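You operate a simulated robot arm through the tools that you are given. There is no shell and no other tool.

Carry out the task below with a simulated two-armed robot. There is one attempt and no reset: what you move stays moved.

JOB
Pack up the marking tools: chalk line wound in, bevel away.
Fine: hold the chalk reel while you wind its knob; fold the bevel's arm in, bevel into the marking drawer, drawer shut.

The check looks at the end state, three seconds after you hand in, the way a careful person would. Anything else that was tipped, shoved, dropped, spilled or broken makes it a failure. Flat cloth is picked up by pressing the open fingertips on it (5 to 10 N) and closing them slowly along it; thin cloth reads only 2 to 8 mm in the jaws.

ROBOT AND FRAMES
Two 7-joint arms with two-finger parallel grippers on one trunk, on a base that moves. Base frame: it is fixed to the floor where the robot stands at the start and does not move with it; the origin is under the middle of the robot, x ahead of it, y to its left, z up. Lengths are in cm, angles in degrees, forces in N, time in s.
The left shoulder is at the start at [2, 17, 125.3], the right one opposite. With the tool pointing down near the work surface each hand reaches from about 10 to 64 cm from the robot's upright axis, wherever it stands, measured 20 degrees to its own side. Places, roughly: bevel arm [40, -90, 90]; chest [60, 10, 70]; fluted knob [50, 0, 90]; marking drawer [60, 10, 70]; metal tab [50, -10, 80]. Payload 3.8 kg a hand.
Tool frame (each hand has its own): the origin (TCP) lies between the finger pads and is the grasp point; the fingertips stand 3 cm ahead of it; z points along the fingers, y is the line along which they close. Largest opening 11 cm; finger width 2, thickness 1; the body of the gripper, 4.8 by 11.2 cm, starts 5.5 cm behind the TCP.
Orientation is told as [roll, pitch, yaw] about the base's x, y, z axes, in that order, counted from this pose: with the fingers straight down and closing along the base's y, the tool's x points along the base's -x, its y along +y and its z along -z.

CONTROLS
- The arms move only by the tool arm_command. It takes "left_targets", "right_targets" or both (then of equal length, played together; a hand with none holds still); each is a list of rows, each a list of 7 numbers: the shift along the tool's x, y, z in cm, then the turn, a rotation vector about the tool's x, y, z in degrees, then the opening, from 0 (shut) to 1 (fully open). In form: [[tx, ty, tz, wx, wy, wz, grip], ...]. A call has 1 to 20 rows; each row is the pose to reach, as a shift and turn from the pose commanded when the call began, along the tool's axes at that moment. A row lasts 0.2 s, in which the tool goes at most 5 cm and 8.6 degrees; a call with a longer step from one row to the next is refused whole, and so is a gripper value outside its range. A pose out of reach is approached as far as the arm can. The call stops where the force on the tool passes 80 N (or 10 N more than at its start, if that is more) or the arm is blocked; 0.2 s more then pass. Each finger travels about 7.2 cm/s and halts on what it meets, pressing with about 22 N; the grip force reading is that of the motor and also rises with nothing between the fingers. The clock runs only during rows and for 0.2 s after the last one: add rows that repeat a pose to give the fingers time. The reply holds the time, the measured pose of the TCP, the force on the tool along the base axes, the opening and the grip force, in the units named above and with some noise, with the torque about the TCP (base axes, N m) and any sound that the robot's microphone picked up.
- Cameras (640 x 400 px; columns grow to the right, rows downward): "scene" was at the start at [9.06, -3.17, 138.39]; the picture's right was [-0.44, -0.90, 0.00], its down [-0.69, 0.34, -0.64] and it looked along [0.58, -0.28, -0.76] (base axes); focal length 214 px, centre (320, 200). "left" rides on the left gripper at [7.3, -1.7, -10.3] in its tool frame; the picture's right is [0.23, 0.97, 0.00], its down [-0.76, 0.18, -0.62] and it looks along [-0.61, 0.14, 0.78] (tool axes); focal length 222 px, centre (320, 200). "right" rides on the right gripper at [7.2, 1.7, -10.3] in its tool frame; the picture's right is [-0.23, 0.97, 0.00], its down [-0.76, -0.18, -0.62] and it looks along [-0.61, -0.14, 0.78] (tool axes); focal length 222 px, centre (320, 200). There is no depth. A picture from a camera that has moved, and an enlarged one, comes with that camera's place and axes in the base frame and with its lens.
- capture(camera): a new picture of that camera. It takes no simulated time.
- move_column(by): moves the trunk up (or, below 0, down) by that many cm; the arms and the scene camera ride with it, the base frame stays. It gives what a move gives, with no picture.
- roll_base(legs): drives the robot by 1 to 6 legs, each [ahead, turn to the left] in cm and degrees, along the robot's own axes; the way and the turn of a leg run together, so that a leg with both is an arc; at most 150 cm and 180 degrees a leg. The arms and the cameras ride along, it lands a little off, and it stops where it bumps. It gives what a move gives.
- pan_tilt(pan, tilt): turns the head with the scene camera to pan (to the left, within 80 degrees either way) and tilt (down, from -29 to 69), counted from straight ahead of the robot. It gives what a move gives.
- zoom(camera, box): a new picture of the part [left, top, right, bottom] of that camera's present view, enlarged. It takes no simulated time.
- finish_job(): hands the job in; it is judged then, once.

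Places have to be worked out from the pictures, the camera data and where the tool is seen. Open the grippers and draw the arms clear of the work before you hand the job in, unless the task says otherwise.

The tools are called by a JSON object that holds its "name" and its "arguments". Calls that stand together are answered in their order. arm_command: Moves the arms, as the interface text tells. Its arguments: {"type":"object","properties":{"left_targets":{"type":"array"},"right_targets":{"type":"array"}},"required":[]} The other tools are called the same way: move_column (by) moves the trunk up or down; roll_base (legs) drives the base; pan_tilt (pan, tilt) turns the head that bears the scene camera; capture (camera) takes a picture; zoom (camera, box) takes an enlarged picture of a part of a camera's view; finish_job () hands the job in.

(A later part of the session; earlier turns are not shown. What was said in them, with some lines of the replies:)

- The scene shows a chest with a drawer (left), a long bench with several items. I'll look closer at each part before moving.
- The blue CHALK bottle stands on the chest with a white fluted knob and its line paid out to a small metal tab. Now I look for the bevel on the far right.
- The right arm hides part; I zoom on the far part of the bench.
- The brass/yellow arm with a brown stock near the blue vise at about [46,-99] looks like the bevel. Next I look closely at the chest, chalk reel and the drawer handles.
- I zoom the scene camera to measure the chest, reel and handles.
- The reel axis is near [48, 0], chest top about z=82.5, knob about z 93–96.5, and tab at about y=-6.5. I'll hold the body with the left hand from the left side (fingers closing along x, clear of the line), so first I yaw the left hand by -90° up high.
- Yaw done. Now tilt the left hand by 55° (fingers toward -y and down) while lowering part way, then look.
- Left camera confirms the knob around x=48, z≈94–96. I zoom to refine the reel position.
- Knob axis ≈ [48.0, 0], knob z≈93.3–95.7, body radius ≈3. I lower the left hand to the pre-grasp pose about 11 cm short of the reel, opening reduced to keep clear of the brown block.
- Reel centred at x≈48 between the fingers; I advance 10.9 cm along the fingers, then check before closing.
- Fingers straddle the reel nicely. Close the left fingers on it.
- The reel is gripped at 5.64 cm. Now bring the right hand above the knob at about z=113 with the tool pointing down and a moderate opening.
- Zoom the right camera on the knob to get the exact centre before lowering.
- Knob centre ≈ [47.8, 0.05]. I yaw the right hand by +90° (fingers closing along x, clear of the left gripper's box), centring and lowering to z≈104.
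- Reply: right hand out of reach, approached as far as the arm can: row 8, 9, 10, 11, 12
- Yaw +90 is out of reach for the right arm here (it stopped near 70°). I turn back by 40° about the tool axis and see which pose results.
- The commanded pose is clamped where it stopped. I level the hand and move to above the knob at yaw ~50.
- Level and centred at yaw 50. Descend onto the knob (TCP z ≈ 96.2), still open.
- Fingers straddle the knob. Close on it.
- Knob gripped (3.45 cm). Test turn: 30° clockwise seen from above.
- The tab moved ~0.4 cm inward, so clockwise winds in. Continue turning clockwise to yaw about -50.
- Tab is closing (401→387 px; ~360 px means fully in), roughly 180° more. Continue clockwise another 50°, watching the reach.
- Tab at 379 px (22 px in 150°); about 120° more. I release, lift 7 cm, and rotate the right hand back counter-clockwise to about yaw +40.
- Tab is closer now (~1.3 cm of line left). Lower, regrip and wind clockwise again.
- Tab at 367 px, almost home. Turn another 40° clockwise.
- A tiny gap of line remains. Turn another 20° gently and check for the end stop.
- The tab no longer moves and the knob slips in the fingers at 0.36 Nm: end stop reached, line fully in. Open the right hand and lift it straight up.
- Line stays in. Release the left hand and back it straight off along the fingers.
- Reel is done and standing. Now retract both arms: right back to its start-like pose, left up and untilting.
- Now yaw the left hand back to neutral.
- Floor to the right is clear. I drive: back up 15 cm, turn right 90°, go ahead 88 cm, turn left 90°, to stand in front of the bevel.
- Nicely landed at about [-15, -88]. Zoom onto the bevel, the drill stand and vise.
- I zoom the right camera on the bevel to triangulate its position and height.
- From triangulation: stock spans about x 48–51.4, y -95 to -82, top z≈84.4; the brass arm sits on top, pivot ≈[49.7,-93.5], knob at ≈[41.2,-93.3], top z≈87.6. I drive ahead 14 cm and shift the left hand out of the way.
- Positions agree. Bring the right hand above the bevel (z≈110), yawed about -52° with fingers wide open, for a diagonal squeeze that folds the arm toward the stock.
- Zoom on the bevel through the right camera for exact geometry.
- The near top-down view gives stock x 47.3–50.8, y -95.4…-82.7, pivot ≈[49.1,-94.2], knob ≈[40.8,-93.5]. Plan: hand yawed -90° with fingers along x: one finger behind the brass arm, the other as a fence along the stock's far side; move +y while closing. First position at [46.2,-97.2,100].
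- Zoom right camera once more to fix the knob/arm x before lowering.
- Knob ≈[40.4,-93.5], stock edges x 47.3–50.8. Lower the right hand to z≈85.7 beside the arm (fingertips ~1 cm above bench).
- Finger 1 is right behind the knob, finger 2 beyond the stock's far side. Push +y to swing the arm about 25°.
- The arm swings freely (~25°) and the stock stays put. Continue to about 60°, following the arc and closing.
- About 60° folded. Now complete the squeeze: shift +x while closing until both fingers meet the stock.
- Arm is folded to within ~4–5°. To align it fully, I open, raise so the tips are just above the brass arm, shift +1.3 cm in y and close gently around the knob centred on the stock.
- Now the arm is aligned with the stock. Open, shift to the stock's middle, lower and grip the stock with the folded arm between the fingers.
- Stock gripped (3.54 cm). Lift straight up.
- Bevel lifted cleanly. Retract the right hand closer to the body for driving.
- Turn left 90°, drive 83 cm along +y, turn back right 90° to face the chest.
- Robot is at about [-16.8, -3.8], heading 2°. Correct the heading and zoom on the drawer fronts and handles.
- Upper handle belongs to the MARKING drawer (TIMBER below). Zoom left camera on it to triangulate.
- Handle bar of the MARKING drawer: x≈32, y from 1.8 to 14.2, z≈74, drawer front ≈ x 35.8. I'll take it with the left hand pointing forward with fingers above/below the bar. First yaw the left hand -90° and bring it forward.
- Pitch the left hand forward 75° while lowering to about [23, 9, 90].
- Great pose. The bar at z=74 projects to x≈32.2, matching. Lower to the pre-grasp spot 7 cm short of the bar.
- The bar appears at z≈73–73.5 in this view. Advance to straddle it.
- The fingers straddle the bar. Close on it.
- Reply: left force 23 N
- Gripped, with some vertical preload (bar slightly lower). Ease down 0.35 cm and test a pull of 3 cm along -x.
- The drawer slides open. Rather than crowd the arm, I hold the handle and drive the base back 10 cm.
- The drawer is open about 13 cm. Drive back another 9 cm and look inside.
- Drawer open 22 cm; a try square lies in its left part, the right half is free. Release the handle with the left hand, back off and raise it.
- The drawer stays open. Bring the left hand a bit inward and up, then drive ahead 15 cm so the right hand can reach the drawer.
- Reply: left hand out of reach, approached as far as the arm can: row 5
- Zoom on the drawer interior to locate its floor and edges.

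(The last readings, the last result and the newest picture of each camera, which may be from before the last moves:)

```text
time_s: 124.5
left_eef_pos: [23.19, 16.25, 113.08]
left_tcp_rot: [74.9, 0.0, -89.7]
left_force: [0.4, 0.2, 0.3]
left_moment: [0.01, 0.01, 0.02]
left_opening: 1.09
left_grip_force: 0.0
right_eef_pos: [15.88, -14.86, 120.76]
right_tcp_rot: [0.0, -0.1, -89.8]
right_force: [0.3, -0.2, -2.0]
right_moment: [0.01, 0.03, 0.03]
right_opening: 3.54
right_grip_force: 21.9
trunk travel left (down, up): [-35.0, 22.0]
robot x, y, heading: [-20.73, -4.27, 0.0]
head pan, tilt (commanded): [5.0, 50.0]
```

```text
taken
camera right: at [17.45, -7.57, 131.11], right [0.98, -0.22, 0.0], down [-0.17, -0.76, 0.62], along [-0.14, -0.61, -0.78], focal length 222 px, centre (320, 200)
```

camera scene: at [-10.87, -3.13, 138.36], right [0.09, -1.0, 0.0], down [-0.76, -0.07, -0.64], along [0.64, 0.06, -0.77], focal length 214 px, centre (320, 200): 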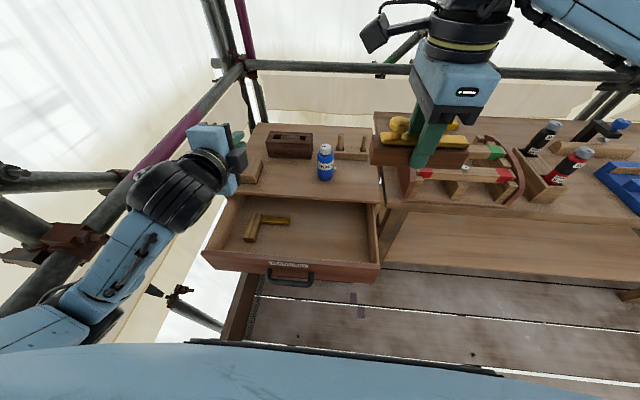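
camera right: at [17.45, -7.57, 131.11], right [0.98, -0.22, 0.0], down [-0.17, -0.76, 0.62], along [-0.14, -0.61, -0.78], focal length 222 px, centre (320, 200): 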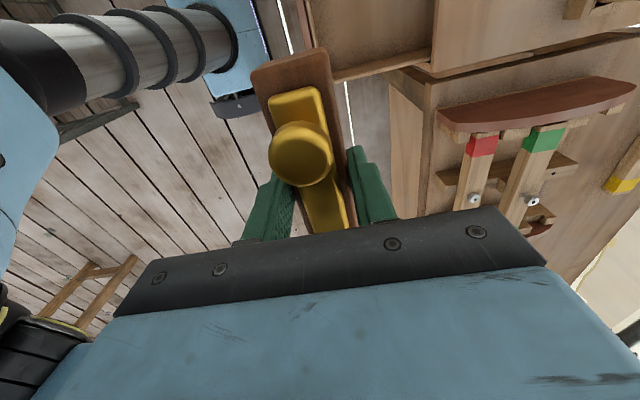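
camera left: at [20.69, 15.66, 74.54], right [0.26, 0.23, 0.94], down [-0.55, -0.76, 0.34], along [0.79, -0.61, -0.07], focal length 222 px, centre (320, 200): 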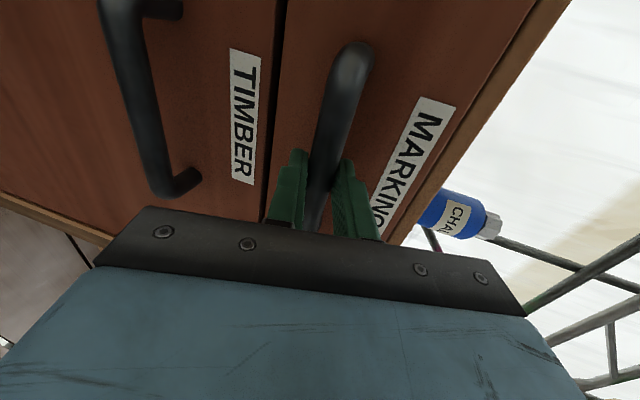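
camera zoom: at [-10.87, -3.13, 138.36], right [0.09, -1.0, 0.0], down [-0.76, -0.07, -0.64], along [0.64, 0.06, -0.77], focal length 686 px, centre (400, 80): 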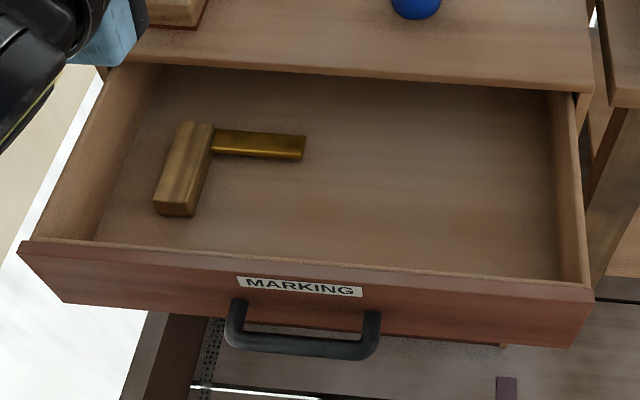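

Floor of the drawer is about z≈70–71.5, front panel inner edge x≈15.5, chest front x≈36. Move the bevel above the free right part at [25.5, -3, 100].

{"name": "arm_command", "arguments": {"right_targets": [[1.5, 1.2, 1, 0, 0, 0, 0.2], [3, 2.4, 3, 0, 0, 0, 0.2], [4.5, 3.6, 5, 0, 0, 0, 0.2], [6, 4.8, 8, 0, 0, 0, 0.2], [7.5, 6, 11, 0, 0, 0, 0.2], [9, 7.2, 14, 0, 0, 0, 0.2], [10.5, 8.4, 17, 0, 0, 0, 0.2], [11.9, 9.6, 20.8, 0, 0, 0, 0.2], [11.9, 9.6, 20.8, 0, 0, 0, 0.2]]}}

{"name": "capture", "arguments": {"camera": "scene"}}

{"name": "capture", "arguments": {"camera": "right"}}

```text
time_s: 126.5
left_eef_pos: [23.05, 16.18, 113.11]
left_tcp_rot: [75.1, 0.1, -89.7]
left_force: [0.6, 0.1, -0.7]
left_moment: [-0.02, -0.01, -0.01]
left_opening: 1.11
left_grip_force: 0.0
right_eef_pos: [25.37, -3.04, 99.87]
right_tcp_rot: [0.0, -0.1, -89.7]
right_force: [-0.9, 0.3, -1.9]
right_moment: [0.0, 0.0, 0.01]
right_opening: 3.54
right_grip_force: 22.1
trunk travel left (down, up): [-35.0, 22.0]
robot x, y, heading: [-20.74, -4.17, 0.1]
head pan, tilt (commanded): [5.0, 50.0]
```

```text
taken
camera scene: at [-11.01, -3.16, 138.38], right [0.09, -1.0, 0.0], down [-0.76, -0.07, -0.64], along [0.64, 0.06, -0.77], focal length 214 px, centre (320, 200)
```

scene: 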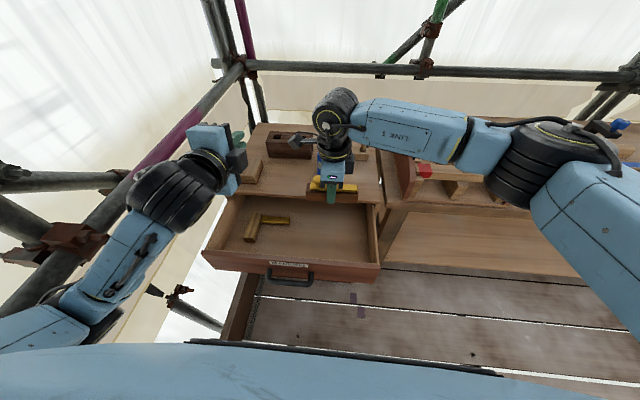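

```text
taken
camera right: at [26.94, 4.28, 110.3], right [0.98, -0.22, 0.0], down [-0.17, -0.76, 0.62], along [-0.14, -0.61, -0.78], focal length 222 px, centre (320, 200)
```

right: 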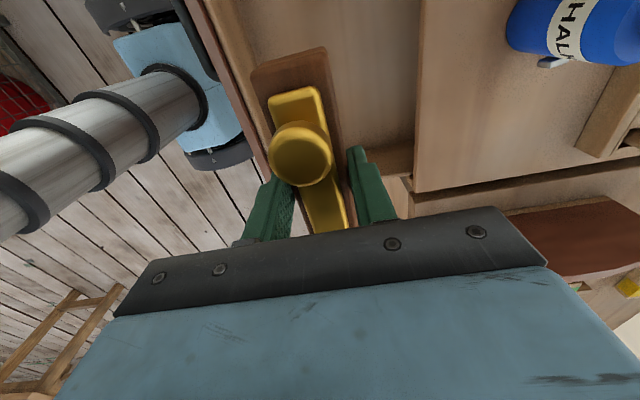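

Slot between drawer front (x≈16.4) and chest edge (x≈36.8); hand is well placed. Lower to z≈77.

{"name": "arm_command", "arguments": {"right_targets": [[0, 0.3, 3, 0, 0, 0, 0.2], [0, 0.6, 7, 0, 0, 0, 0.2], [0, 1, 11, 0, 0, 0, 0.2], [0, 1, 15, 0, 0, 0, 0.2], [0, 1, 18, 0, 0, 0, 0.2], [0, 1, 20.5, 0, 0, 0, 0.2], [0, 1, 22.5, 0, 0, 0, 0.2], [0, 1, 22.5, 0, 0, 0, 0.2]]}}

{"name": "zoom", "arguments": {"camera": "scene", "box": [195, 155, 395, 290]}}

{"name": "capture", "arguments": {"camera": "right"}}

```text
time_s: 128.3
left_eef_pos: [23.15, 16.22, 113.04]
left_tcp_rot: [74.9, 0.0, -89.7]
left_force: [0.2, -0.1, 0.1]
left_moment: [0.0, 0.0, -0.01]
left_opening: 1.12
left_grip_force: 0.1
right_eef_pos: [26.36, -2.98, 77.35]
right_tcp_rot: [0.0, -0.1, -89.7]
right_force: [-1.0, -0.7, -1.7]
right_moment: [0.01, 0.02, -0.04]
right_opening: 3.53
right_grip_force: 22.3
trunk travel left (down, up): [-35.0, 22.0]
robot x, y, heading: [-20.99, -3.76, -0.0]
head pan, tilt (commanded): [5.0, 50.0]
```

```text
2.96 times, centred on (295, 222) of scene
camera zoom: at [-10.98, -3.14, 138.38], right [0.09, -1.0, 0.0], down [-0.76, -0.07, -0.64], along [0.64, 0.06, -0.77], focal length 636 px, centre (394, 133)
```

zoom: 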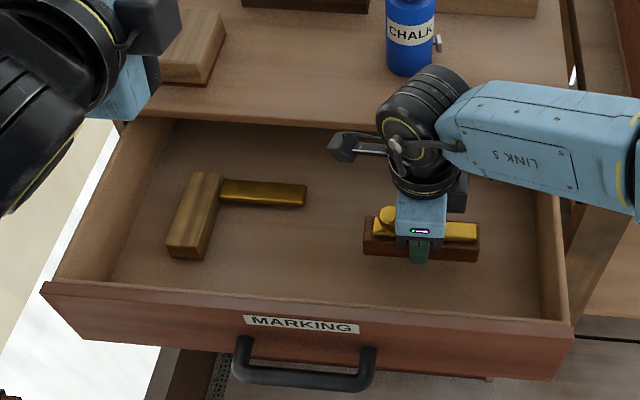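

```text
taken
camera right: at [27.93, 4.33, 87.74], right [0.98, -0.22, 0.0], down [-0.17, -0.76, 0.62], along [-0.14, -0.61, -0.78], focal length 222 px, centre (320, 200)
```

right: 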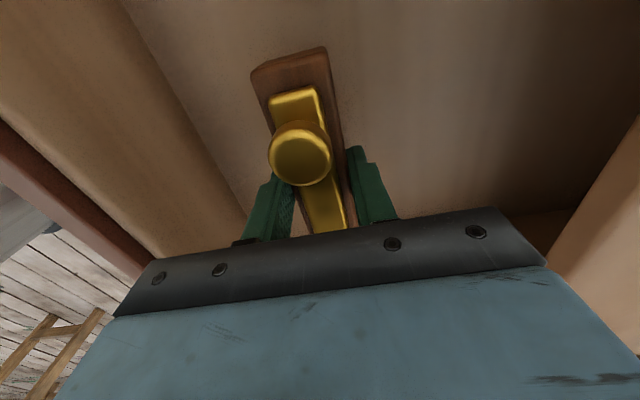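

Inside the drawer; floor contact is expected about 2–3 cm lower. Lower 1.5 cm slowly and read the force.

{"name": "arm_command", "arguments": {"right_targets": [[0, 0, 0.4, 0, 0, 0, 0.2], [0, 0, 0.8, 0, 0, 0, 0.2], [0, 0, 1.2, 0, 0, 0, 0.2], [0, 0, 1.5, 0, 0, 0, 0.2]]}}

{"name": "zoom", "arguments": {"camera": "right", "box": [220, 20, 420, 160]}}

```text
time_s: 129.3
left_eef_pos: [23.1, 16.36, 112.87]
left_tcp_rot: [75.0, 0.0, -89.8]
left_force: [0.0, 0.1, 0.1]
left_moment: [0.02, -0.02, 0.01]
left_opening: 1.1
left_grip_force: 0.0
right_eef_pos: [26.36, -2.97, 76.0]
right_tcp_rot: [0.0, -0.1, -89.6]
right_force: [-0.9, -0.6, -1.8]
right_moment: [-0.02, 0.03, 0.01]
right_opening: 3.53
right_grip_force: 22.0
trunk travel left (down, up): [-35.0, 22.0]
robot x, y, heading: [-20.96, -4.07, 0.2]
head pan, tilt (commanded): [5.0, 50.0]
```

```text
2.86 times, centred on (320, 90) of right
camera zoom: at [27.9, 4.32, 86.31], right [0.98, -0.22, 0.0], down [-0.17, -0.76, 0.62], along [-0.14, -0.61, -0.78], focal length 635 px, centre (320, 514)
```

zoom: 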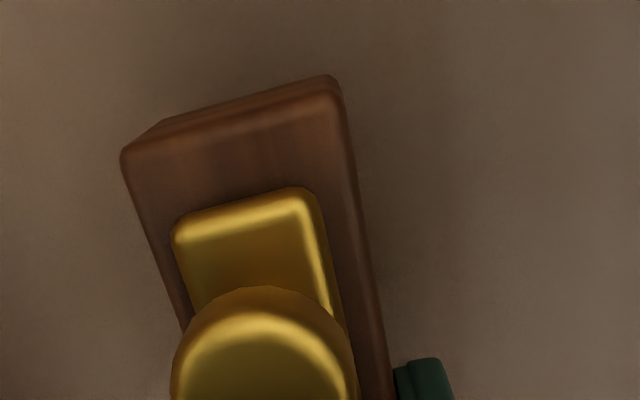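

No contact yet at z≈75.9. Lower another 1 cm in small steps.

{"name": "arm_command", "arguments": {"right_targets": [[0, 0, 0.25, 0, 0, 0, 0.2], [0, 0, 0.5, 0, 0, 0, 0.2], [0, 0, 0.75, 0, 0, 0, 0.2], [0, 0, 1.0, 0, 0, 0, 0.2]]}}

```text
time_s: 130.3
left_eef_pos: [23.2, 16.32, 113.11]
left_tcp_rot: [75.0, 0.1, -89.7]
left_force: [-0.1, 0.1, 0.1]
left_moment: [0.0, 0.02, 0.01]
left_opening: 1.11
left_grip_force: 0.2
right_eef_pos: [26.2, -2.92, 74.89]
right_tcp_rot: [0.0, -0.1, -89.7]
right_force: [-0.1, 0.0, -0.7]
right_moment: [-0.01, -0.01, 0.04]
right_opening: 3.53
right_grip_force: 22.0
trunk travel left (down, up): [-35.0, 22.0]
robot x, y, heading: [-20.97, -4.13, -0.2]
head pan, tilt (commanded): [5.0, 50.0]
```

Still free at z≈74.9. Lower another 0.8 cm.

{"name": "arm_command", "arguments": {"right_targets": [[0, 0, 0.2, 0, 0, 0, 0.2], [0, 0, 0.4, 0, 0, 0, 0.2], [0, 0, 0.6, 0, 0, 0, 0.2], [0, 0, 0.8, 0, 0, 0, 0.2]]}}

{"name": "zoom", "arguments": {"camera": "scene", "box": [255, 175, 375, 255]}}

```text
time_s: 131.3
left_eef_pos: [23.21, 16.27, 113.04]
left_tcp_rot: [75.0, 0.0, -89.7]
left_force: [0.2, 0.3, -0.4]
left_moment: [-0.01, 0.04, 0.0]
left_opening: 1.1
left_grip_force: 0.0
right_eef_pos: [26.32, -2.98, 74.09]
right_tcp_rot: [0.2, -0.1, -89.8]
right_force: [-0.3, -0.1, -0.7]
right_moment: [0.03, -0.02, 0.03]
right_opening: 3.56
right_grip_force: 22.0
trunk travel left (down, up): [-35.0, 22.0]
robot x, y, heading: [-20.76, -4.01, 0.0]
head pan, tilt (commanded): [5.0, 50.0]
```

```text
5.00 times, centred on (315, 215) of scene
camera zoom: at [-10.98, -3.13, 138.37], right [0.09, -1.0, 0.0], down [-0.76, -0.07, -0.64], along [0.64, 0.06, -0.77], focal length 1072 px, centre (345, 125)
```

zoom: 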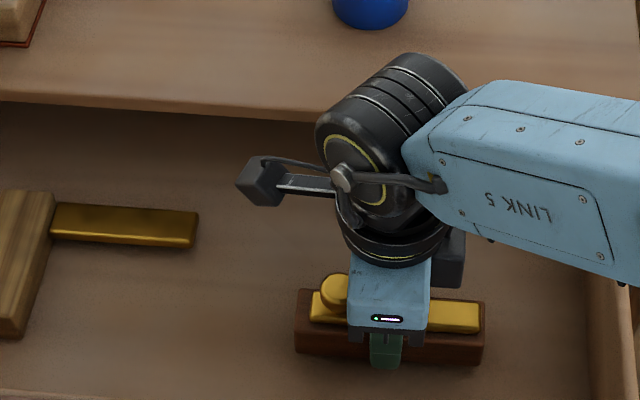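

Still no clear contact at z≈74.1. Lower 0.6 cm more.

{"name": "arm_command", "arguments": {"right_targets": [[0, 0, 0.2, 0, 0, 0, 0.2], [0, 0, 0.4, 0, 0, 0, 0.2], [0, 0, 0.6, 0, 0, 0, 0.2]]}}

{"name": "zoom", "arguments": {"camera": "right", "box": [160, 0, 480, 200]}}

```text
time_s: 132.1
left_eef_pos: [23.15, 16.23, 113.05]
left_tcp_rot: [75.0, -0.1, -89.7]
left_force: [0.3, -0.8, 0.1]
left_moment: [0.0, -0.01, 0.03]
left_opening: 1.09
left_grip_force: 0.1
right_eef_pos: [26.18, -2.96, 73.63]
right_tcp_rot: [0.0, -0.1, -89.7]
right_force: [1.0, -0.1, -0.9]
right_moment: [0.0, -0.02, 0.01]
right_opening: 3.55
right_grip_force: 22.0
trunk travel left (down, up): [-35.0, 22.0]
robot x, y, heading: [-20.68, -4.09, 0.1]
head pan, tilt (commanded): [5.0, 50.0]
```

```text
2.00 times, centred on (320, 100) of right
camera zoom: at [27.87, 4.34, 83.92], right [0.98, -0.22, 0.0], down [-0.17, -0.76, 0.62], along [-0.14, -0.61, -0.78], focal length 444 px, centre (320, 400)
```

zoom: 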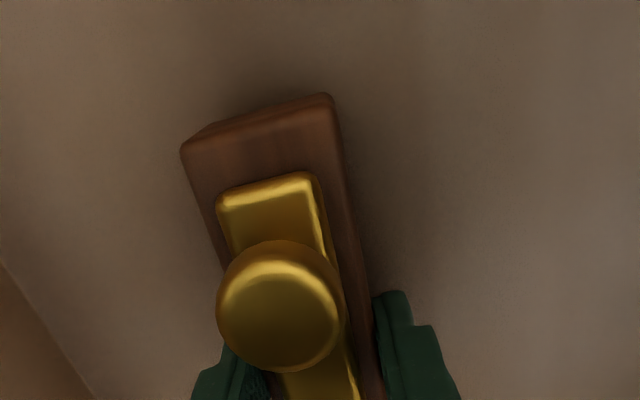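

Keep lowering in small steps: another 0.8 cm.

{"name": "arm_command", "arguments": {"right_targets": [[0, 0, 0.2, 0, 0, 0, 0.2], [0, 0, 0.4, 0, 0, 0, 0.2], [0, 0, 0.6, 0, 0, 0, 0.2], [0, 0, 0.8, 0, 0, 0, 0.2]]}}

{"name": "zoom", "arguments": {"camera": "right", "box": [160, 0, 480, 200]}}

```text
time_s: 133.1
left_eef_pos: [23.02, 16.31, 113.17]
left_tcp_rot: [75.1, -0.1, -89.9]
left_force: [-0.9, -1.0, 0.1]
left_moment: [-0.02, 0.05, 0.0]
left_opening: 1.11
left_grip_force: 0.0
right_eef_pos: [26.37, -3.04, 73.11]
right_tcp_rot: [0.3, 0.0, -89.6]
right_force: [0.0, -3.8, 20.5]
right_moment: [-0.26, 0.19, -0.01]
right_opening: 3.56
right_grip_force: 21.9
trunk travel left (down, up): [-35.0, 22.0]
robot x, y, heading: [-20.72, -3.85, 0.2]
head pan, tilt (commanded): [5.0, 50.0]
```

```text
2.00 times, centred on (320, 100) of right
camera zoom: at [27.96, 4.28, 83.38], right [0.98, -0.22, 0.01], down [-0.18, -0.76, 0.62], along [-0.13, -0.61, -0.78], focal length 444 px, centre (320, 400)
```

zoom: 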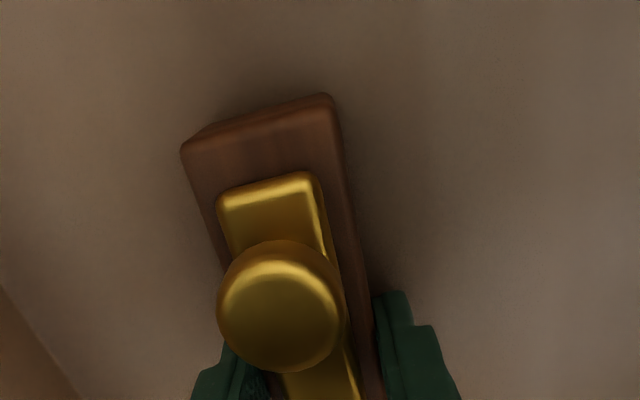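

Contact with the drawer floor (20 N). Ease up 0.25 cm, open, and lift straight out.

{"name": "arm_command", "arguments": {"right_targets": [[0, 0, -0.25, 0, 0, 0, 0.2], [0, 0, -0.25, 0, 0, 0, 0.33], [0, 0, -0.25, 0, 0, 0, 0.4], [0, 0, -0.25, 0, 0, 0, 0.5], [0, 0, -0.25, 0, 0, 0, 0.55], [0, 0, -2, 0, 0, 0, 0.55], [0, 0, -5, 0, 0, 0, 0.55], [0, 0, -9, 0, 0, 0, 0.55], [0, 0, -13, 0, 0, 0, 0.55], [0, 0, -17, 0, 0, 0, 0.55], [0, 0, -21, 0, 0, 0, 0.55], [0, 0, -25, 0, 0, 0, 0.55], [0, 0, -29, 0, 0, 0, 0.55], [0, 0, -33, 0, 0, 0, 0.55], [0, 0, -37, 0, 0, 0, 0.55], [0, 0, -41, 0, 0, 0, 0.55]]}}

{"name": "capture", "arguments": {"camera": "scene"}}

{"name": "capture", "arguments": {"camera": "right"}}

```text
time_s: 136.5
left_eef_pos: [23.2, 16.27, 113.08]
left_tcp_rot: [75.0, -0.2, -89.7]
left_force: [0.3, -0.1, 1.0]
left_moment: [-0.01, -0.03, -0.03]
left_opening: 1.1
left_grip_force: 0.2
right_eef_pos: [26.23, -2.77, 113.8]
right_tcp_rot: [0.1, -0.1, -89.6]
right_force: [-0.9, -0.5, 1.0]
right_moment: [-0.03, 0.01, 0.01]
right_opening: 6.03
right_grip_force: 0.0
trunk travel left (down, up): [-35.0, 22.0]
robot x, y, heading: [-21.15, -4.05, -0.3]
head pan, tilt (commanded): [5.0, 50.0]
```

```text
taken
camera scene: at [-11.02, -3.12, 138.38], right [0.09, -1.0, 0.0], down [-0.76, -0.07, -0.64], along [0.64, 0.06, -0.77], focal length 214 px, centre (320, 200)
```

scene: 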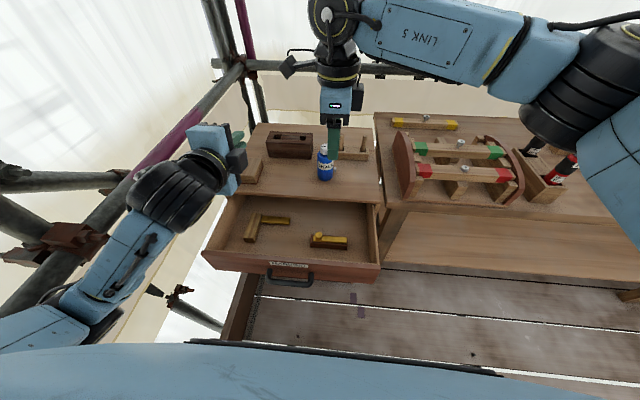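

```text
taken
camera right: at [27.8, 4.5, 124.2], right [0.98, -0.22, 0.0], down [-0.17, -0.76, 0.62], along [-0.14, -0.61, -0.78], focal length 222 px, centre (320, 200)
```

right: 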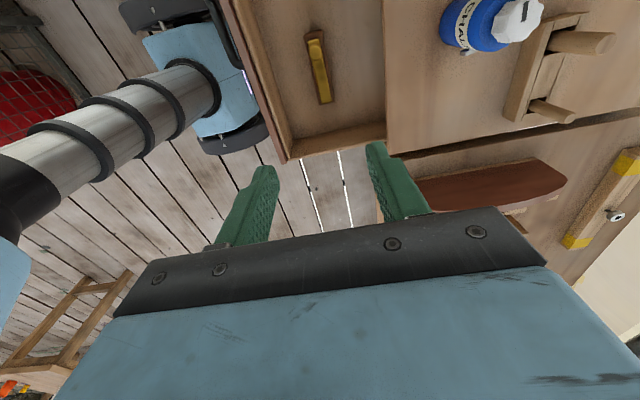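

The bevel lies folded in the drawer. Check it closely, then back the base up 15 cm.

{"name": "zoom", "arguments": {"camera": "scene", "box": [200, 180, 400, 300]}}

{"name": "zoom", "arguments": {"camera": "right", "box": [230, 0, 410, 160]}}

{"name": "roll_base", "arguments": {"legs": [[-15, 0]]}}

```text
3.20 times, centred on (300, 240) of scene
camera zoom: at [-11.02, -3.12, 138.38], right [0.09, -1.0, 0.0], down [-0.76, -0.07, -0.64], along [0.64, 0.06, -0.77], focal length 686 px, centre (384, 72)
```

zoom: 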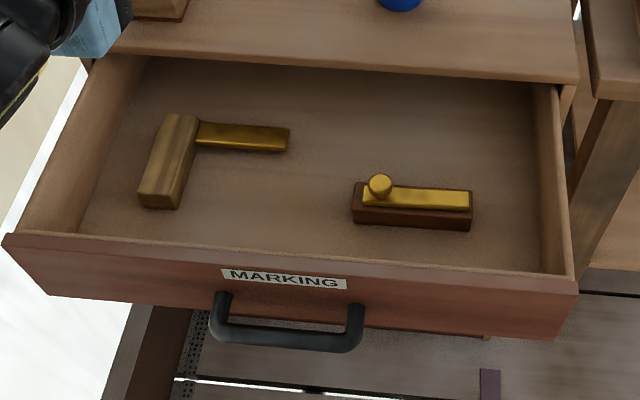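

```text
2.50 times, centred on (320, 80) of right
camera zoom: at [27.8, 4.5, 124.2], right [0.98, -0.22, 0.0], down [-0.17, -0.76, 0.62], along [-0.14, -0.61, -0.78], focal length 555 px, centre (320, 500)
```

zoom: 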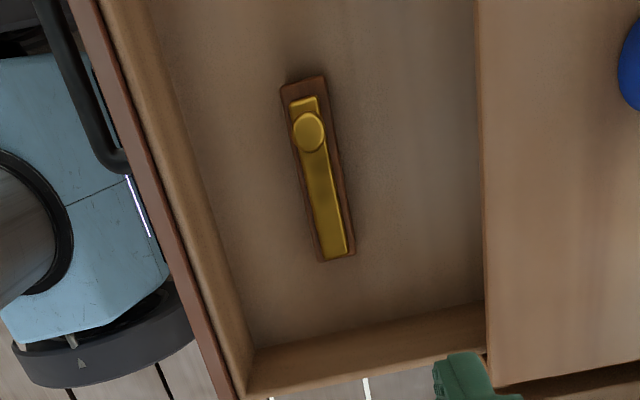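

```text
time_s: 137.9
left_eef_pos: [8.21, 16.23, 113.08]
left_tcp_rot: [75.1, 0.0, -89.8]
left_force: [-0.4, 0.1, -0.3]
left_moment: [0.0, 0.01, 0.02]
left_opening: 1.09
left_grip_force: 0.1
right_eef_pos: [11.37, -2.83, 113.79]
right_tcp_rot: [0.1, -0.1, -89.6]
right_force: [-0.3, -0.3, 0.4]
right_moment: [-0.02, -0.02, 0.03]
right_opening: 6.07
right_grip_force: 0.0
trunk travel left (down, up): [-35.0, 22.0]
robot x, y, heading: [-35.63, -4.05, -0.1]
head pan, tilt (commanded): [5.0, 50.0]
```

Bevel is in, folded. Move the right hand aside and bring the left hand down in front of the open drawer's handle.

{"name": "arm_command", "arguments": {"left_targets": [[-1, -1.2, -1.7, 0, 0, 0, 0.2], [-2, -2.4, -3.4, 0, 0, 0, 0.3], [-3, -3.7, -5, 0, 0, 0, 0.4], [-4, -4.9, -6.7, 0, 0, 0, 0.5], [-4.6, -8.5, -5.8, 0, 0, 0, 0.55], [-5.2, -12.3, -4.7, 0, 0, 0, 0.55], [-5.8, -16.2, -3.6, 0, 0, 0, 0.55], [-6.4, -20.1, -2.5, 0, 0, 0, 0.55], [-7, -24.2, -1.3, 0, 0, 0, 0.55], [-7.2, -27.7, 0, 0, 0, 0, 0.55], [-7.5, -31.2, 1.4, 0, 0, 0, 0.55], [-7.7, -34.7, 2.7, 0, 0, 0, 0.55], [-7.8, -38.07, 4, 0, 0, 0, 0.55]], "right_targets": [[-1.5, -0.5, -0.5, 0, 0, 0, 0.55], [-3, -1, -1, 0, 0, 0, 0.55], [-4.5, -1.5, -1.5, 0, 0, 0, 0.55], [-6, -2, -2, 0, 0, 0, 0.55], [-7.5, -2.5, -2.5, 0, 0, 0, 0.55], [-9, -3, -3, 0, 0, 0, 0.55], [-10.5, -3.5, -3.5, 0, 0, 0, 0.55], [-12, -4, -4, 0, 0, 0, 0.55], [-13, -4.5, -4.5, 0, 0, 0, 0.55], [-14, -5, -5, 0, 0, 0, 0.55], [-14, -5, -6, 0, 0, 0, 0.55], [-14, -5, -6, 0, 0, 0, 0.55], [-14, -5, -6, 0, 0, 0, 0.55]]}}

{"name": "capture", "arguments": {"camera": "left"}}

{"name": "capture", "arguments": {"camera": "scene"}}

```text
time_s: 140.7
left_eef_pos: [2.32, 8.41, 75.31]
left_tcp_rot: [75.0, -0.1, -89.9]
left_force: [0.4, 0.0, -0.4]
left_moment: [0.0, -0.01, -0.01]
left_opening: 6.05
left_grip_force: 0.0
left hand out of reach, approached as far as the arm can: row 1, 2, 3, 4, 5
right_eef_pos: [6.56, -16.95, 119.88]
right_tcp_rot: [0.0, -0.1, -89.8]
right_force: [0.1, -0.4, -0.1]
right_moment: [0.0, 0.02, 0.04]
right_opening: 6.04
right_grip_force: 0.0
trunk travel left (down, up): [-35.0, 22.0]
robot x, y, heading: [-35.72, -4.1, -0.1]
head pan, tilt (commanded): [5.0, 50.0]
```

```text
taken
camera left: at [-7.99, 15.73, 76.21], right [0.25, 0.23, 0.94], down [-0.55, -0.76, 0.33], along [0.79, -0.6, -0.07], focal length 222 px, centre (320, 200)
```

left: 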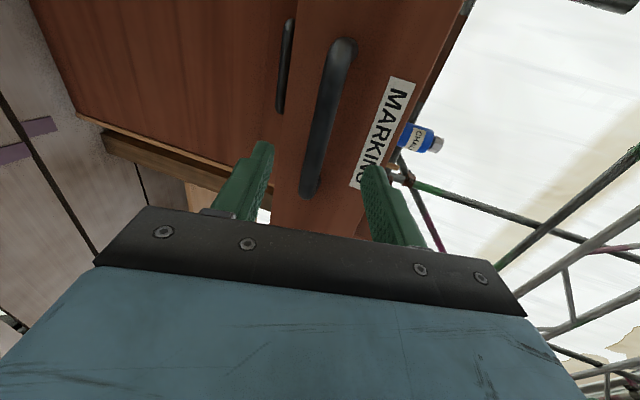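

```text
taken
camera scene: at [-25.72, -3.14, 138.37], right [0.09, -1.0, 0.0], down [-0.76, -0.07, -0.64], along [0.64, 0.06, -0.77], focal length 214 px, centre (320, 200)
```

scene: 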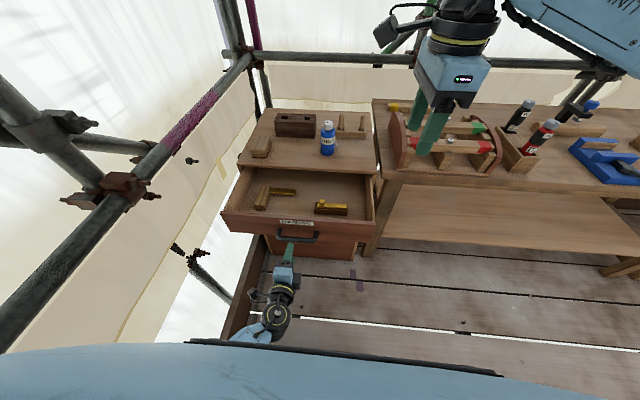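

Left hand is aligned with the handle. Advance and grip the bar again.

{"name": "arm_command", "arguments": {"left_targets": [[0, 0, 1.5, 0, 0, 0, 0.55], [0, 0, 3, 0, 0, 0, 0.55], [0, 0, 4.5, 0, 0, 0, 0.55], [0, 0, 6, 0, 0, 0, 0.55], [0, 0, 7, 0, 0, 0, 0.55], [0, 0, 7, 0, 0, 0, 0.45], [0, 0, 7, 0, 0, 0, 0.35], [0, 0, 7, 0, 0, 0, 0.25], [0, 0, 7, 0, 0, 0, 0.15], [0, 0, 7, 0, 0, 0, 0.08], [0, 0, 7, 0, 0, 0, 0.08]]}}

{"name": "capture", "arguments": {"camera": "left"}}

```text
time_s: 143.1
left_eef_pos: [9.3, 8.35, 73.5]
left_tcp_rot: [75.2, 0.0, -89.8]
left_force: [0.6, 1.2, 5.8]
left_moment: [0.03, -0.08, 0.01]
left_opening: 1.75
left_grip_force: 44.5
right_eef_pos: [6.58, -16.89, 119.81]
right_tcp_rot: [-0.1, -0.2, -89.7]
right_force: [-0.7, 0.2, -0.2]
right_moment: [-0.01, -0.03, -0.01]
right_opening: 6.04
right_grip_force: 0.1
trunk travel left (down, up): [-35.0, 22.0]
robot x, y, heading: [-35.52, -4.18, 0.0]
head pan, tilt (commanded): [5.0, 50.0]
```

```text
taken
camera left: at [-1.14, 15.68, 74.35], right [0.25, 0.23, 0.94], down [-0.55, -0.76, 0.33], along [0.79, -0.6, -0.06], focal length 222 px, centre (320, 200)
```

left: 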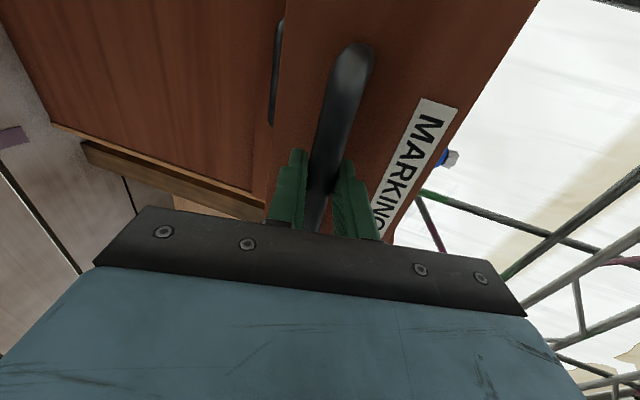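

Handle gripped. Drive ahead 19 cm to push the drawer in; the last bit I'll do with the arm.

{"name": "roll_base", "arguments": {"legs": [[10, 0], [9, 0]]}}

{"name": "zoom", "arguments": {"camera": "scene", "box": [200, 150, 400, 300]}}

```text
time_s: 145.0
left_eef_pos: [28.09, 8.43, 73.45]
left_tcp_rot: [75.2, 0.0, -89.8]
left_force: [-0.1, -2.8, 12.2]
left_moment: [0.03, -0.07, -0.1]
left_opening: 1.76
left_grip_force: 44.4
right_eef_pos: [25.49, -16.86, 119.72]
right_tcp_rot: [0.1, 0.0, -89.7]
right_force: [1.0, 0.1, -0.2]
right_moment: [-0.02, 0.03, 0.0]
right_opening: 6.05
right_grip_force: 0.1
trunk travel left (down, up): [-35.0, 22.0]
robot x, y, heading: [-16.5, -4.24, 0.2]
head pan, tilt (commanded): [5.0, 50.0]
```

```text
2.67 times, centred on (300, 225) of scene
camera zoom: at [-6.86, -3.19, 138.38], right [0.09, -1.0, 0.0], down [-0.76, -0.07, -0.64], along [0.64, 0.06, -0.77], focal length 572 px, centre (373, 133)
```

zoom: 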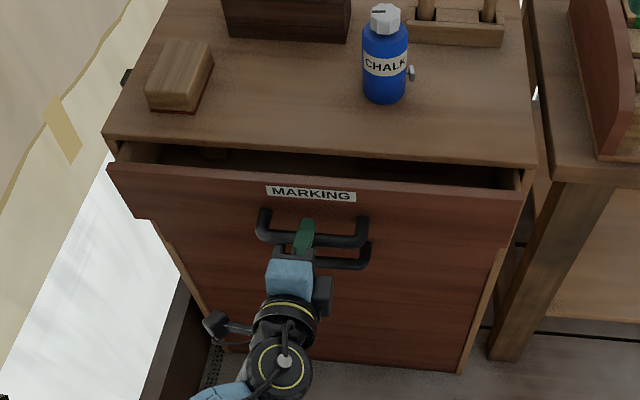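

About 3.3 cm remain. Push on with the arm along +x until the force rises.

{"name": "arm_command", "arguments": {"left_targets": [[0, 0.13, 0.48, 0, 0, 0, 0.08], [0, 0.26, 0.97, 0, 0, 0, 0.08], [0, 0.39, 1.45, 0, 0, 0, 0.08], [0, 0.52, 1.93, 0, 0, 0, 0.08], [0, 0.65, 2.42, 0, 0, 0, 0.08], [0, 0.75, 2.8, 0, 0, 0, 0.08], [0, 0.83, 3.09, 0, 0, 0, 0.08]]}}

{"name": "zoom", "arguments": {"camera": "scene", "box": [200, 150, 400, 300]}}

```text
time_s: 146.6
left_eef_pos: [31.28, 8.42, 73.44]
left_tcp_rot: [75.1, 0.0, -89.8]
left_force: [-2.0, -0.5, 2.0]
left_moment: [0.12, -0.01, -0.08]
left_opening: 1.74
left_grip_force: 44.8
right_eef_pos: [25.4, -16.88, 119.89]
right_tcp_rot: [0.1, -0.1, -89.7]
right_force: [0.0, -1.0, -0.8]
right_moment: [0.02, -0.03, -0.04]
right_opening: 6.07
right_grip_force: 0.0
trunk travel left (down, up): [-35.0, 22.0]
robot x, y, heading: [-16.76, -3.72, -0.0]
head pan, tilt (commanded): [5.0, 50.0]
```

```text
2.67 times, centred on (300, 225) of scene
camera zoom: at [-6.9, -3.15, 138.38], right [0.09, -1.0, 0.0], down [-0.76, -0.07, -0.64], along [0.64, 0.06, -0.77], focal length 572 px, centre (373, 133)
```

zoom: 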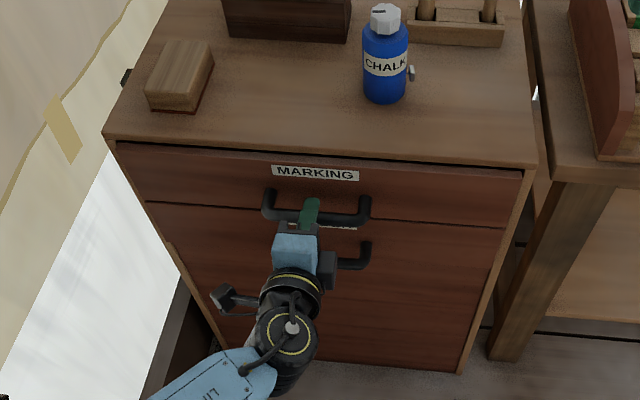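

Nearly flush. Push a bit more to the stop.

{"name": "arm_command", "arguments": {"left_targets": [[0, 0.05, 0.2, 0, 0, 0, 0.08], [0, 0.1, 0.4, 0, 0, 0, 0.08], [0, 0.15, 0.6, 0, 0, 0, 0.08]]}}

{"name": "zoom", "arguments": {"camera": "scene", "box": [220, 180, 380, 280]}}

```text
time_s: 147.4
left_eef_pos: [31.55, 8.32, 73.34]
left_tcp_rot: [74.9, 0.0, -89.9]
left_force: [-33.7, 1.4, 7.4]
left_moment: [0.15, 0.01, -0.02]
left_opening: 1.8
left_grip_force: 45.3
right_eef_pos: [25.09, -16.8, 119.88]
right_tcp_rot: [0.2, -0.1, -89.7]
right_force: [-0.4, 0.5, -1.0]
right_moment: [0.0, -0.03, 0.01]
right_opening: 6.07
right_grip_force: 0.0
trunk travel left (down, up): [-35.0, 22.0]
robot x, y, heading: [-16.87, -3.9, 0.1]
head pan, tilt (commanded): [5.0, 50.0]
```

```text
4.00 times, centred on (300, 230) of scene
camera zoom: at [-7.25, -3.14, 138.4], right [0.09, -1.0, 0.0], down [-0.76, -0.07, -0.65], along [0.64, 0.06, -0.76], focal length 858 px, centre (400, 80)
```

zoom: 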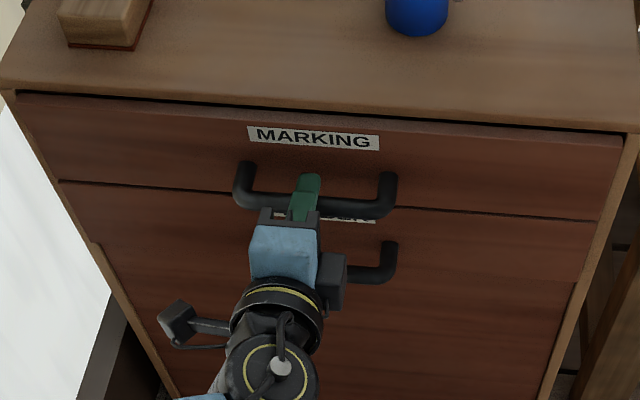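

At the stop (34 N): drawer shut. Relieve the push, open the fingers, and back off along the finger axis.

{"name": "arm_command", "arguments": {"left_targets": [[0, -0.1, -0.4, 0, 0, 0, 0.08], [0, -0.1, -0.4, 0, 0, 0, 0.2], [0, -0.1, -0.4, 0, 0, 0, 0.35], [0, -0.1, -0.4, 0, 0, 0, 0.5], [0, -0.1, -0.4, 0, 0, 0, 0.55], [0, -0.1, -2, 0, 0, 0, 0.55], [0, -0.1, -4, 0, 0, 0, 0.55], [0, -0.1, -6, 0, 0, 0, 0.55], [0, -0.1, -8, 0, 0, 0, 0.55]]}}

{"name": "zoom", "arguments": {"camera": "scene", "box": [200, 150, 400, 300]}}

{"name": "capture", "arguments": {"camera": "left"}}

```text
time_s: 149.4
left_eef_pos: [24.03, 8.37, 75.24]
left_tcp_rot: [75.1, 0.0, -89.7]
left_force: [-0.1, 0.1, -0.2]
left_moment: [0.01, -0.01, -0.06]
left_opening: 6.06
left_grip_force: 0.0
right_eef_pos: [25.42, -16.82, 119.81]
right_tcp_rot: [0.1, -0.2, -89.6]
right_force: [-0.1, -0.2, 0.2]
right_moment: [0.02, -0.01, 0.01]
right_opening: 6.03
right_grip_force: 0.0
trunk travel left (down, up): [-35.0, 22.0]
robot x, y, heading: [-16.5, -4.03, 0.1]
head pan, tilt (commanded): [5.0, 50.0]
```

```text
2.67 times, centred on (300, 225) of scene
camera zoom: at [-6.89, -3.13, 138.38], right [0.09, -1.0, 0.0], down [-0.76, -0.07, -0.64], along [0.64, 0.06, -0.77], focal length 572 px, centre (373, 133)
```

zoom: 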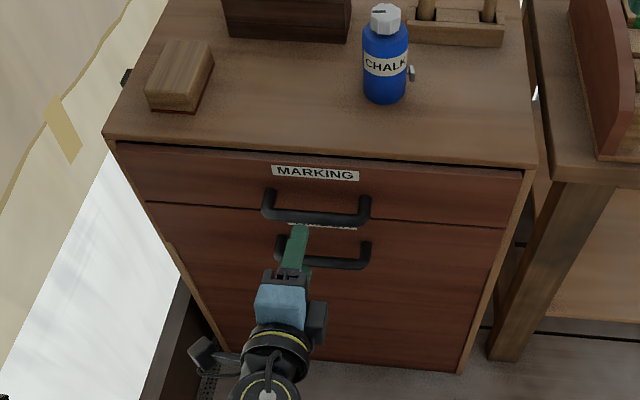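

```text
taken
camera left: at [13.77, 15.65, 76.38], right [0.25, 0.23, 0.94], down [-0.55, -0.76, 0.33], along [0.79, -0.6, -0.06], focal length 222 px, centre (320, 200)
```

left: 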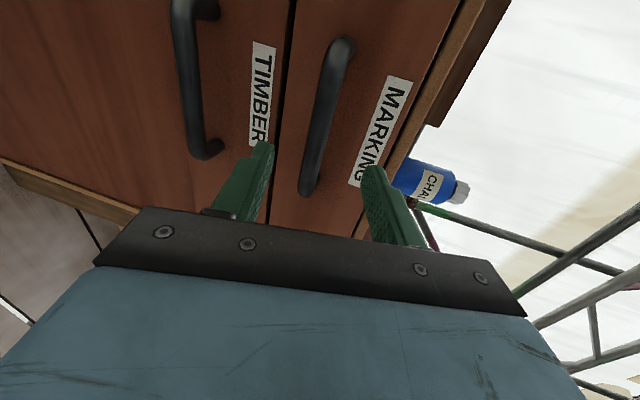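

Drawer is shut like at the start. Lift the left arm clear, back the base up, then do a final check of everything.

{"name": "arm_command", "arguments": {"left_targets": [[0, 3.5, -2, 0, 0, 0, 0.55], [0, 7, -4, 0, 0, 0, 0.55], [0, 10.5, -6, 0, 0, 0, 0.55], [0, 14, -7, 0, 0, 0, 0.55], [0, 17.5, -8, 0, 0, 0, 0.6], [0, 21, -9, 0, 0, 0, 0.7], [0, 24, -10, 0, 0, 0, 0.8]]}}

{"name": "roll_base", "arguments": {"legs": [[-15, 0]]}}

{"name": "capture", "arguments": {"camera": "scene"}}

{"name": "zoom", "arguments": {"camera": "scene", "box": [210, 90, 390, 270]}}

{"name": "zoom", "arguments": {"camera": "scene", "box": [300, 100, 370, 160]}}

```text
time_s: 151.0
left_eef_pos: [20.72, 8.46, 101.1]
left_tcp_rot: [74.9, 0.0, -89.7]
left_force: [0.5, -0.8, -1.0]
left_moment: [0.02, -0.02, -0.01]
left_opening: 8.81
left_grip_force: 0.0
right_eef_pos: [25.42, -16.87, 119.83]
right_tcp_rot: [0.2, -0.1, -89.7]
right_force: [0.4, 0.7, -0.2]
right_moment: [-0.01, -0.01, 0.02]
right_opening: 6.05
right_grip_force: 0.1
trunk travel left (down, up): [-35.0, 22.0]
robot x, y, heading: [-16.65, -4.24, -0.0]
head pan, tilt (commanded): [5.0, 50.0]
```

```text
time_s: 152.3
left_eef_pos: [5.68, 8.39, 101.26]
left_tcp_rot: [75.1, 0.0, -89.8]
left_force: [-0.3, 0.1, 0.0]
left_moment: [-0.01, 0.03, 0.01]
left_opening: 8.81
left_grip_force: 0.0
right_eef_pos: [10.41, -16.74, 119.97]
right_tcp_rot: [0.1, -0.1, -89.8]
right_force: [-0.4, 0.0, -0.1]
right_moment: [-0.04, -0.06, -0.01]
right_opening: 6.06
right_grip_force: 0.1
trunk travel left (down, up): [-35.0, 22.0]
robot x, y, heading: [-31.7, -3.43, 0.0]
head pan, tilt (commanded): [5.0, 50.0]
```

```text
taken
camera scene: at [-21.87, -3.15, 138.38], right [0.09, -1.0, 0.0], down [-0.76, -0.07, -0.64], along [0.64, 0.06, -0.77], focal length 214 px, centre (320, 200)
```

scene: 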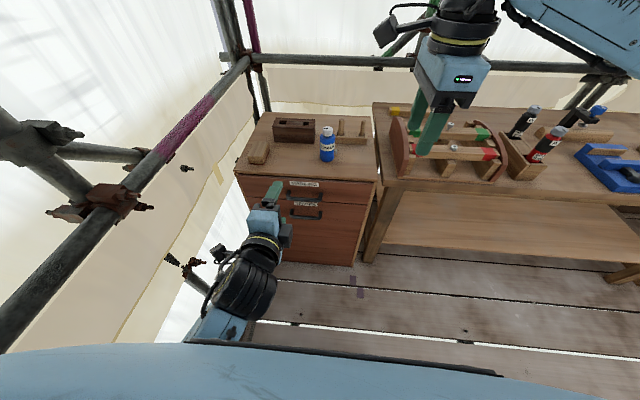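

```text
2.22 times, centred on (300, 180) of scene
camera zoom: at [-21.87, -3.15, 138.38], right [0.09, -1.0, 0.0], down [-0.76, -0.07, -0.64], along [0.64, 0.06, -0.77], focal length 477 px, centre (364, 244)
```

zoom: 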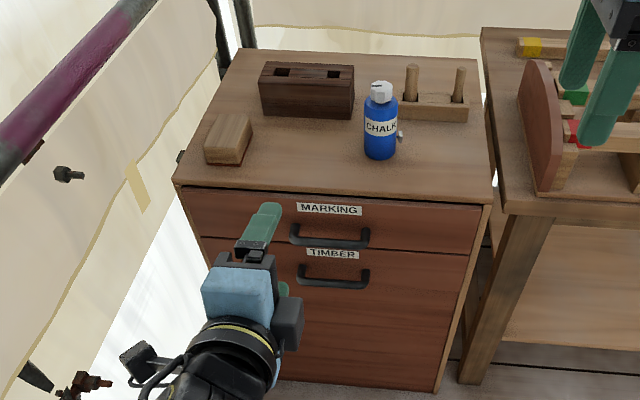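

```text
6.67 times, centred on (335, 130) of scene
camera zoom: at [-21.87, -3.15, 138.38], right [0.09, -1.0, 0.0], down [-0.76, -0.07, -0.64], along [0.64, 0.06, -0.77], focal length 1430 px, centre (220, 667)
```

zoom: 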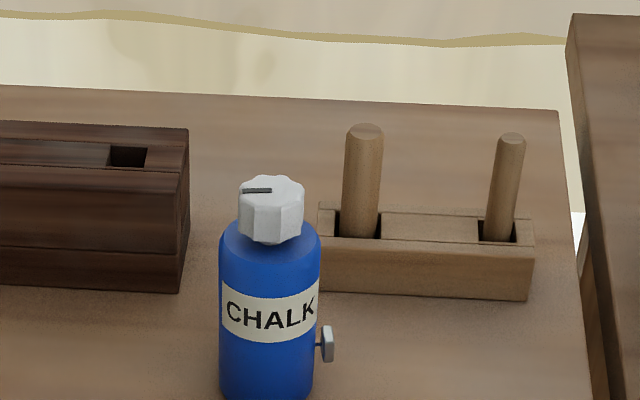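

Reel upright with its tab against the body and line wound to the stop, bevel folded in the MARKING drawer, drawer shut flush, and both hands open and clear of the work. Handing in.

{"name": "finish_job", "arguments": {}}

```text
The job is handed in.
```

The marking tools are packed up and the job is handed in; I don't have the check's verdict yet.

- **Chalk reel:** I held the reel with the left hand and wound the knob clockwise to its end stop. The tab now sits against the body with only a very short bit of line showing, and the reel stands upright where it was.
- **Bevel:** I folded the brass arm in until it lay along the stock. The bevel is on the drawer floor in the free right half, next to a try square that was already there.
- **Drawer:** The MARKING drawer is pushed shut against its stop, and the TIMBER drawer was not touched.

Both grippers are open and the arms are clear. In the last pictures nothing else on the chest or the part of the bench in view looked moved or tipped.
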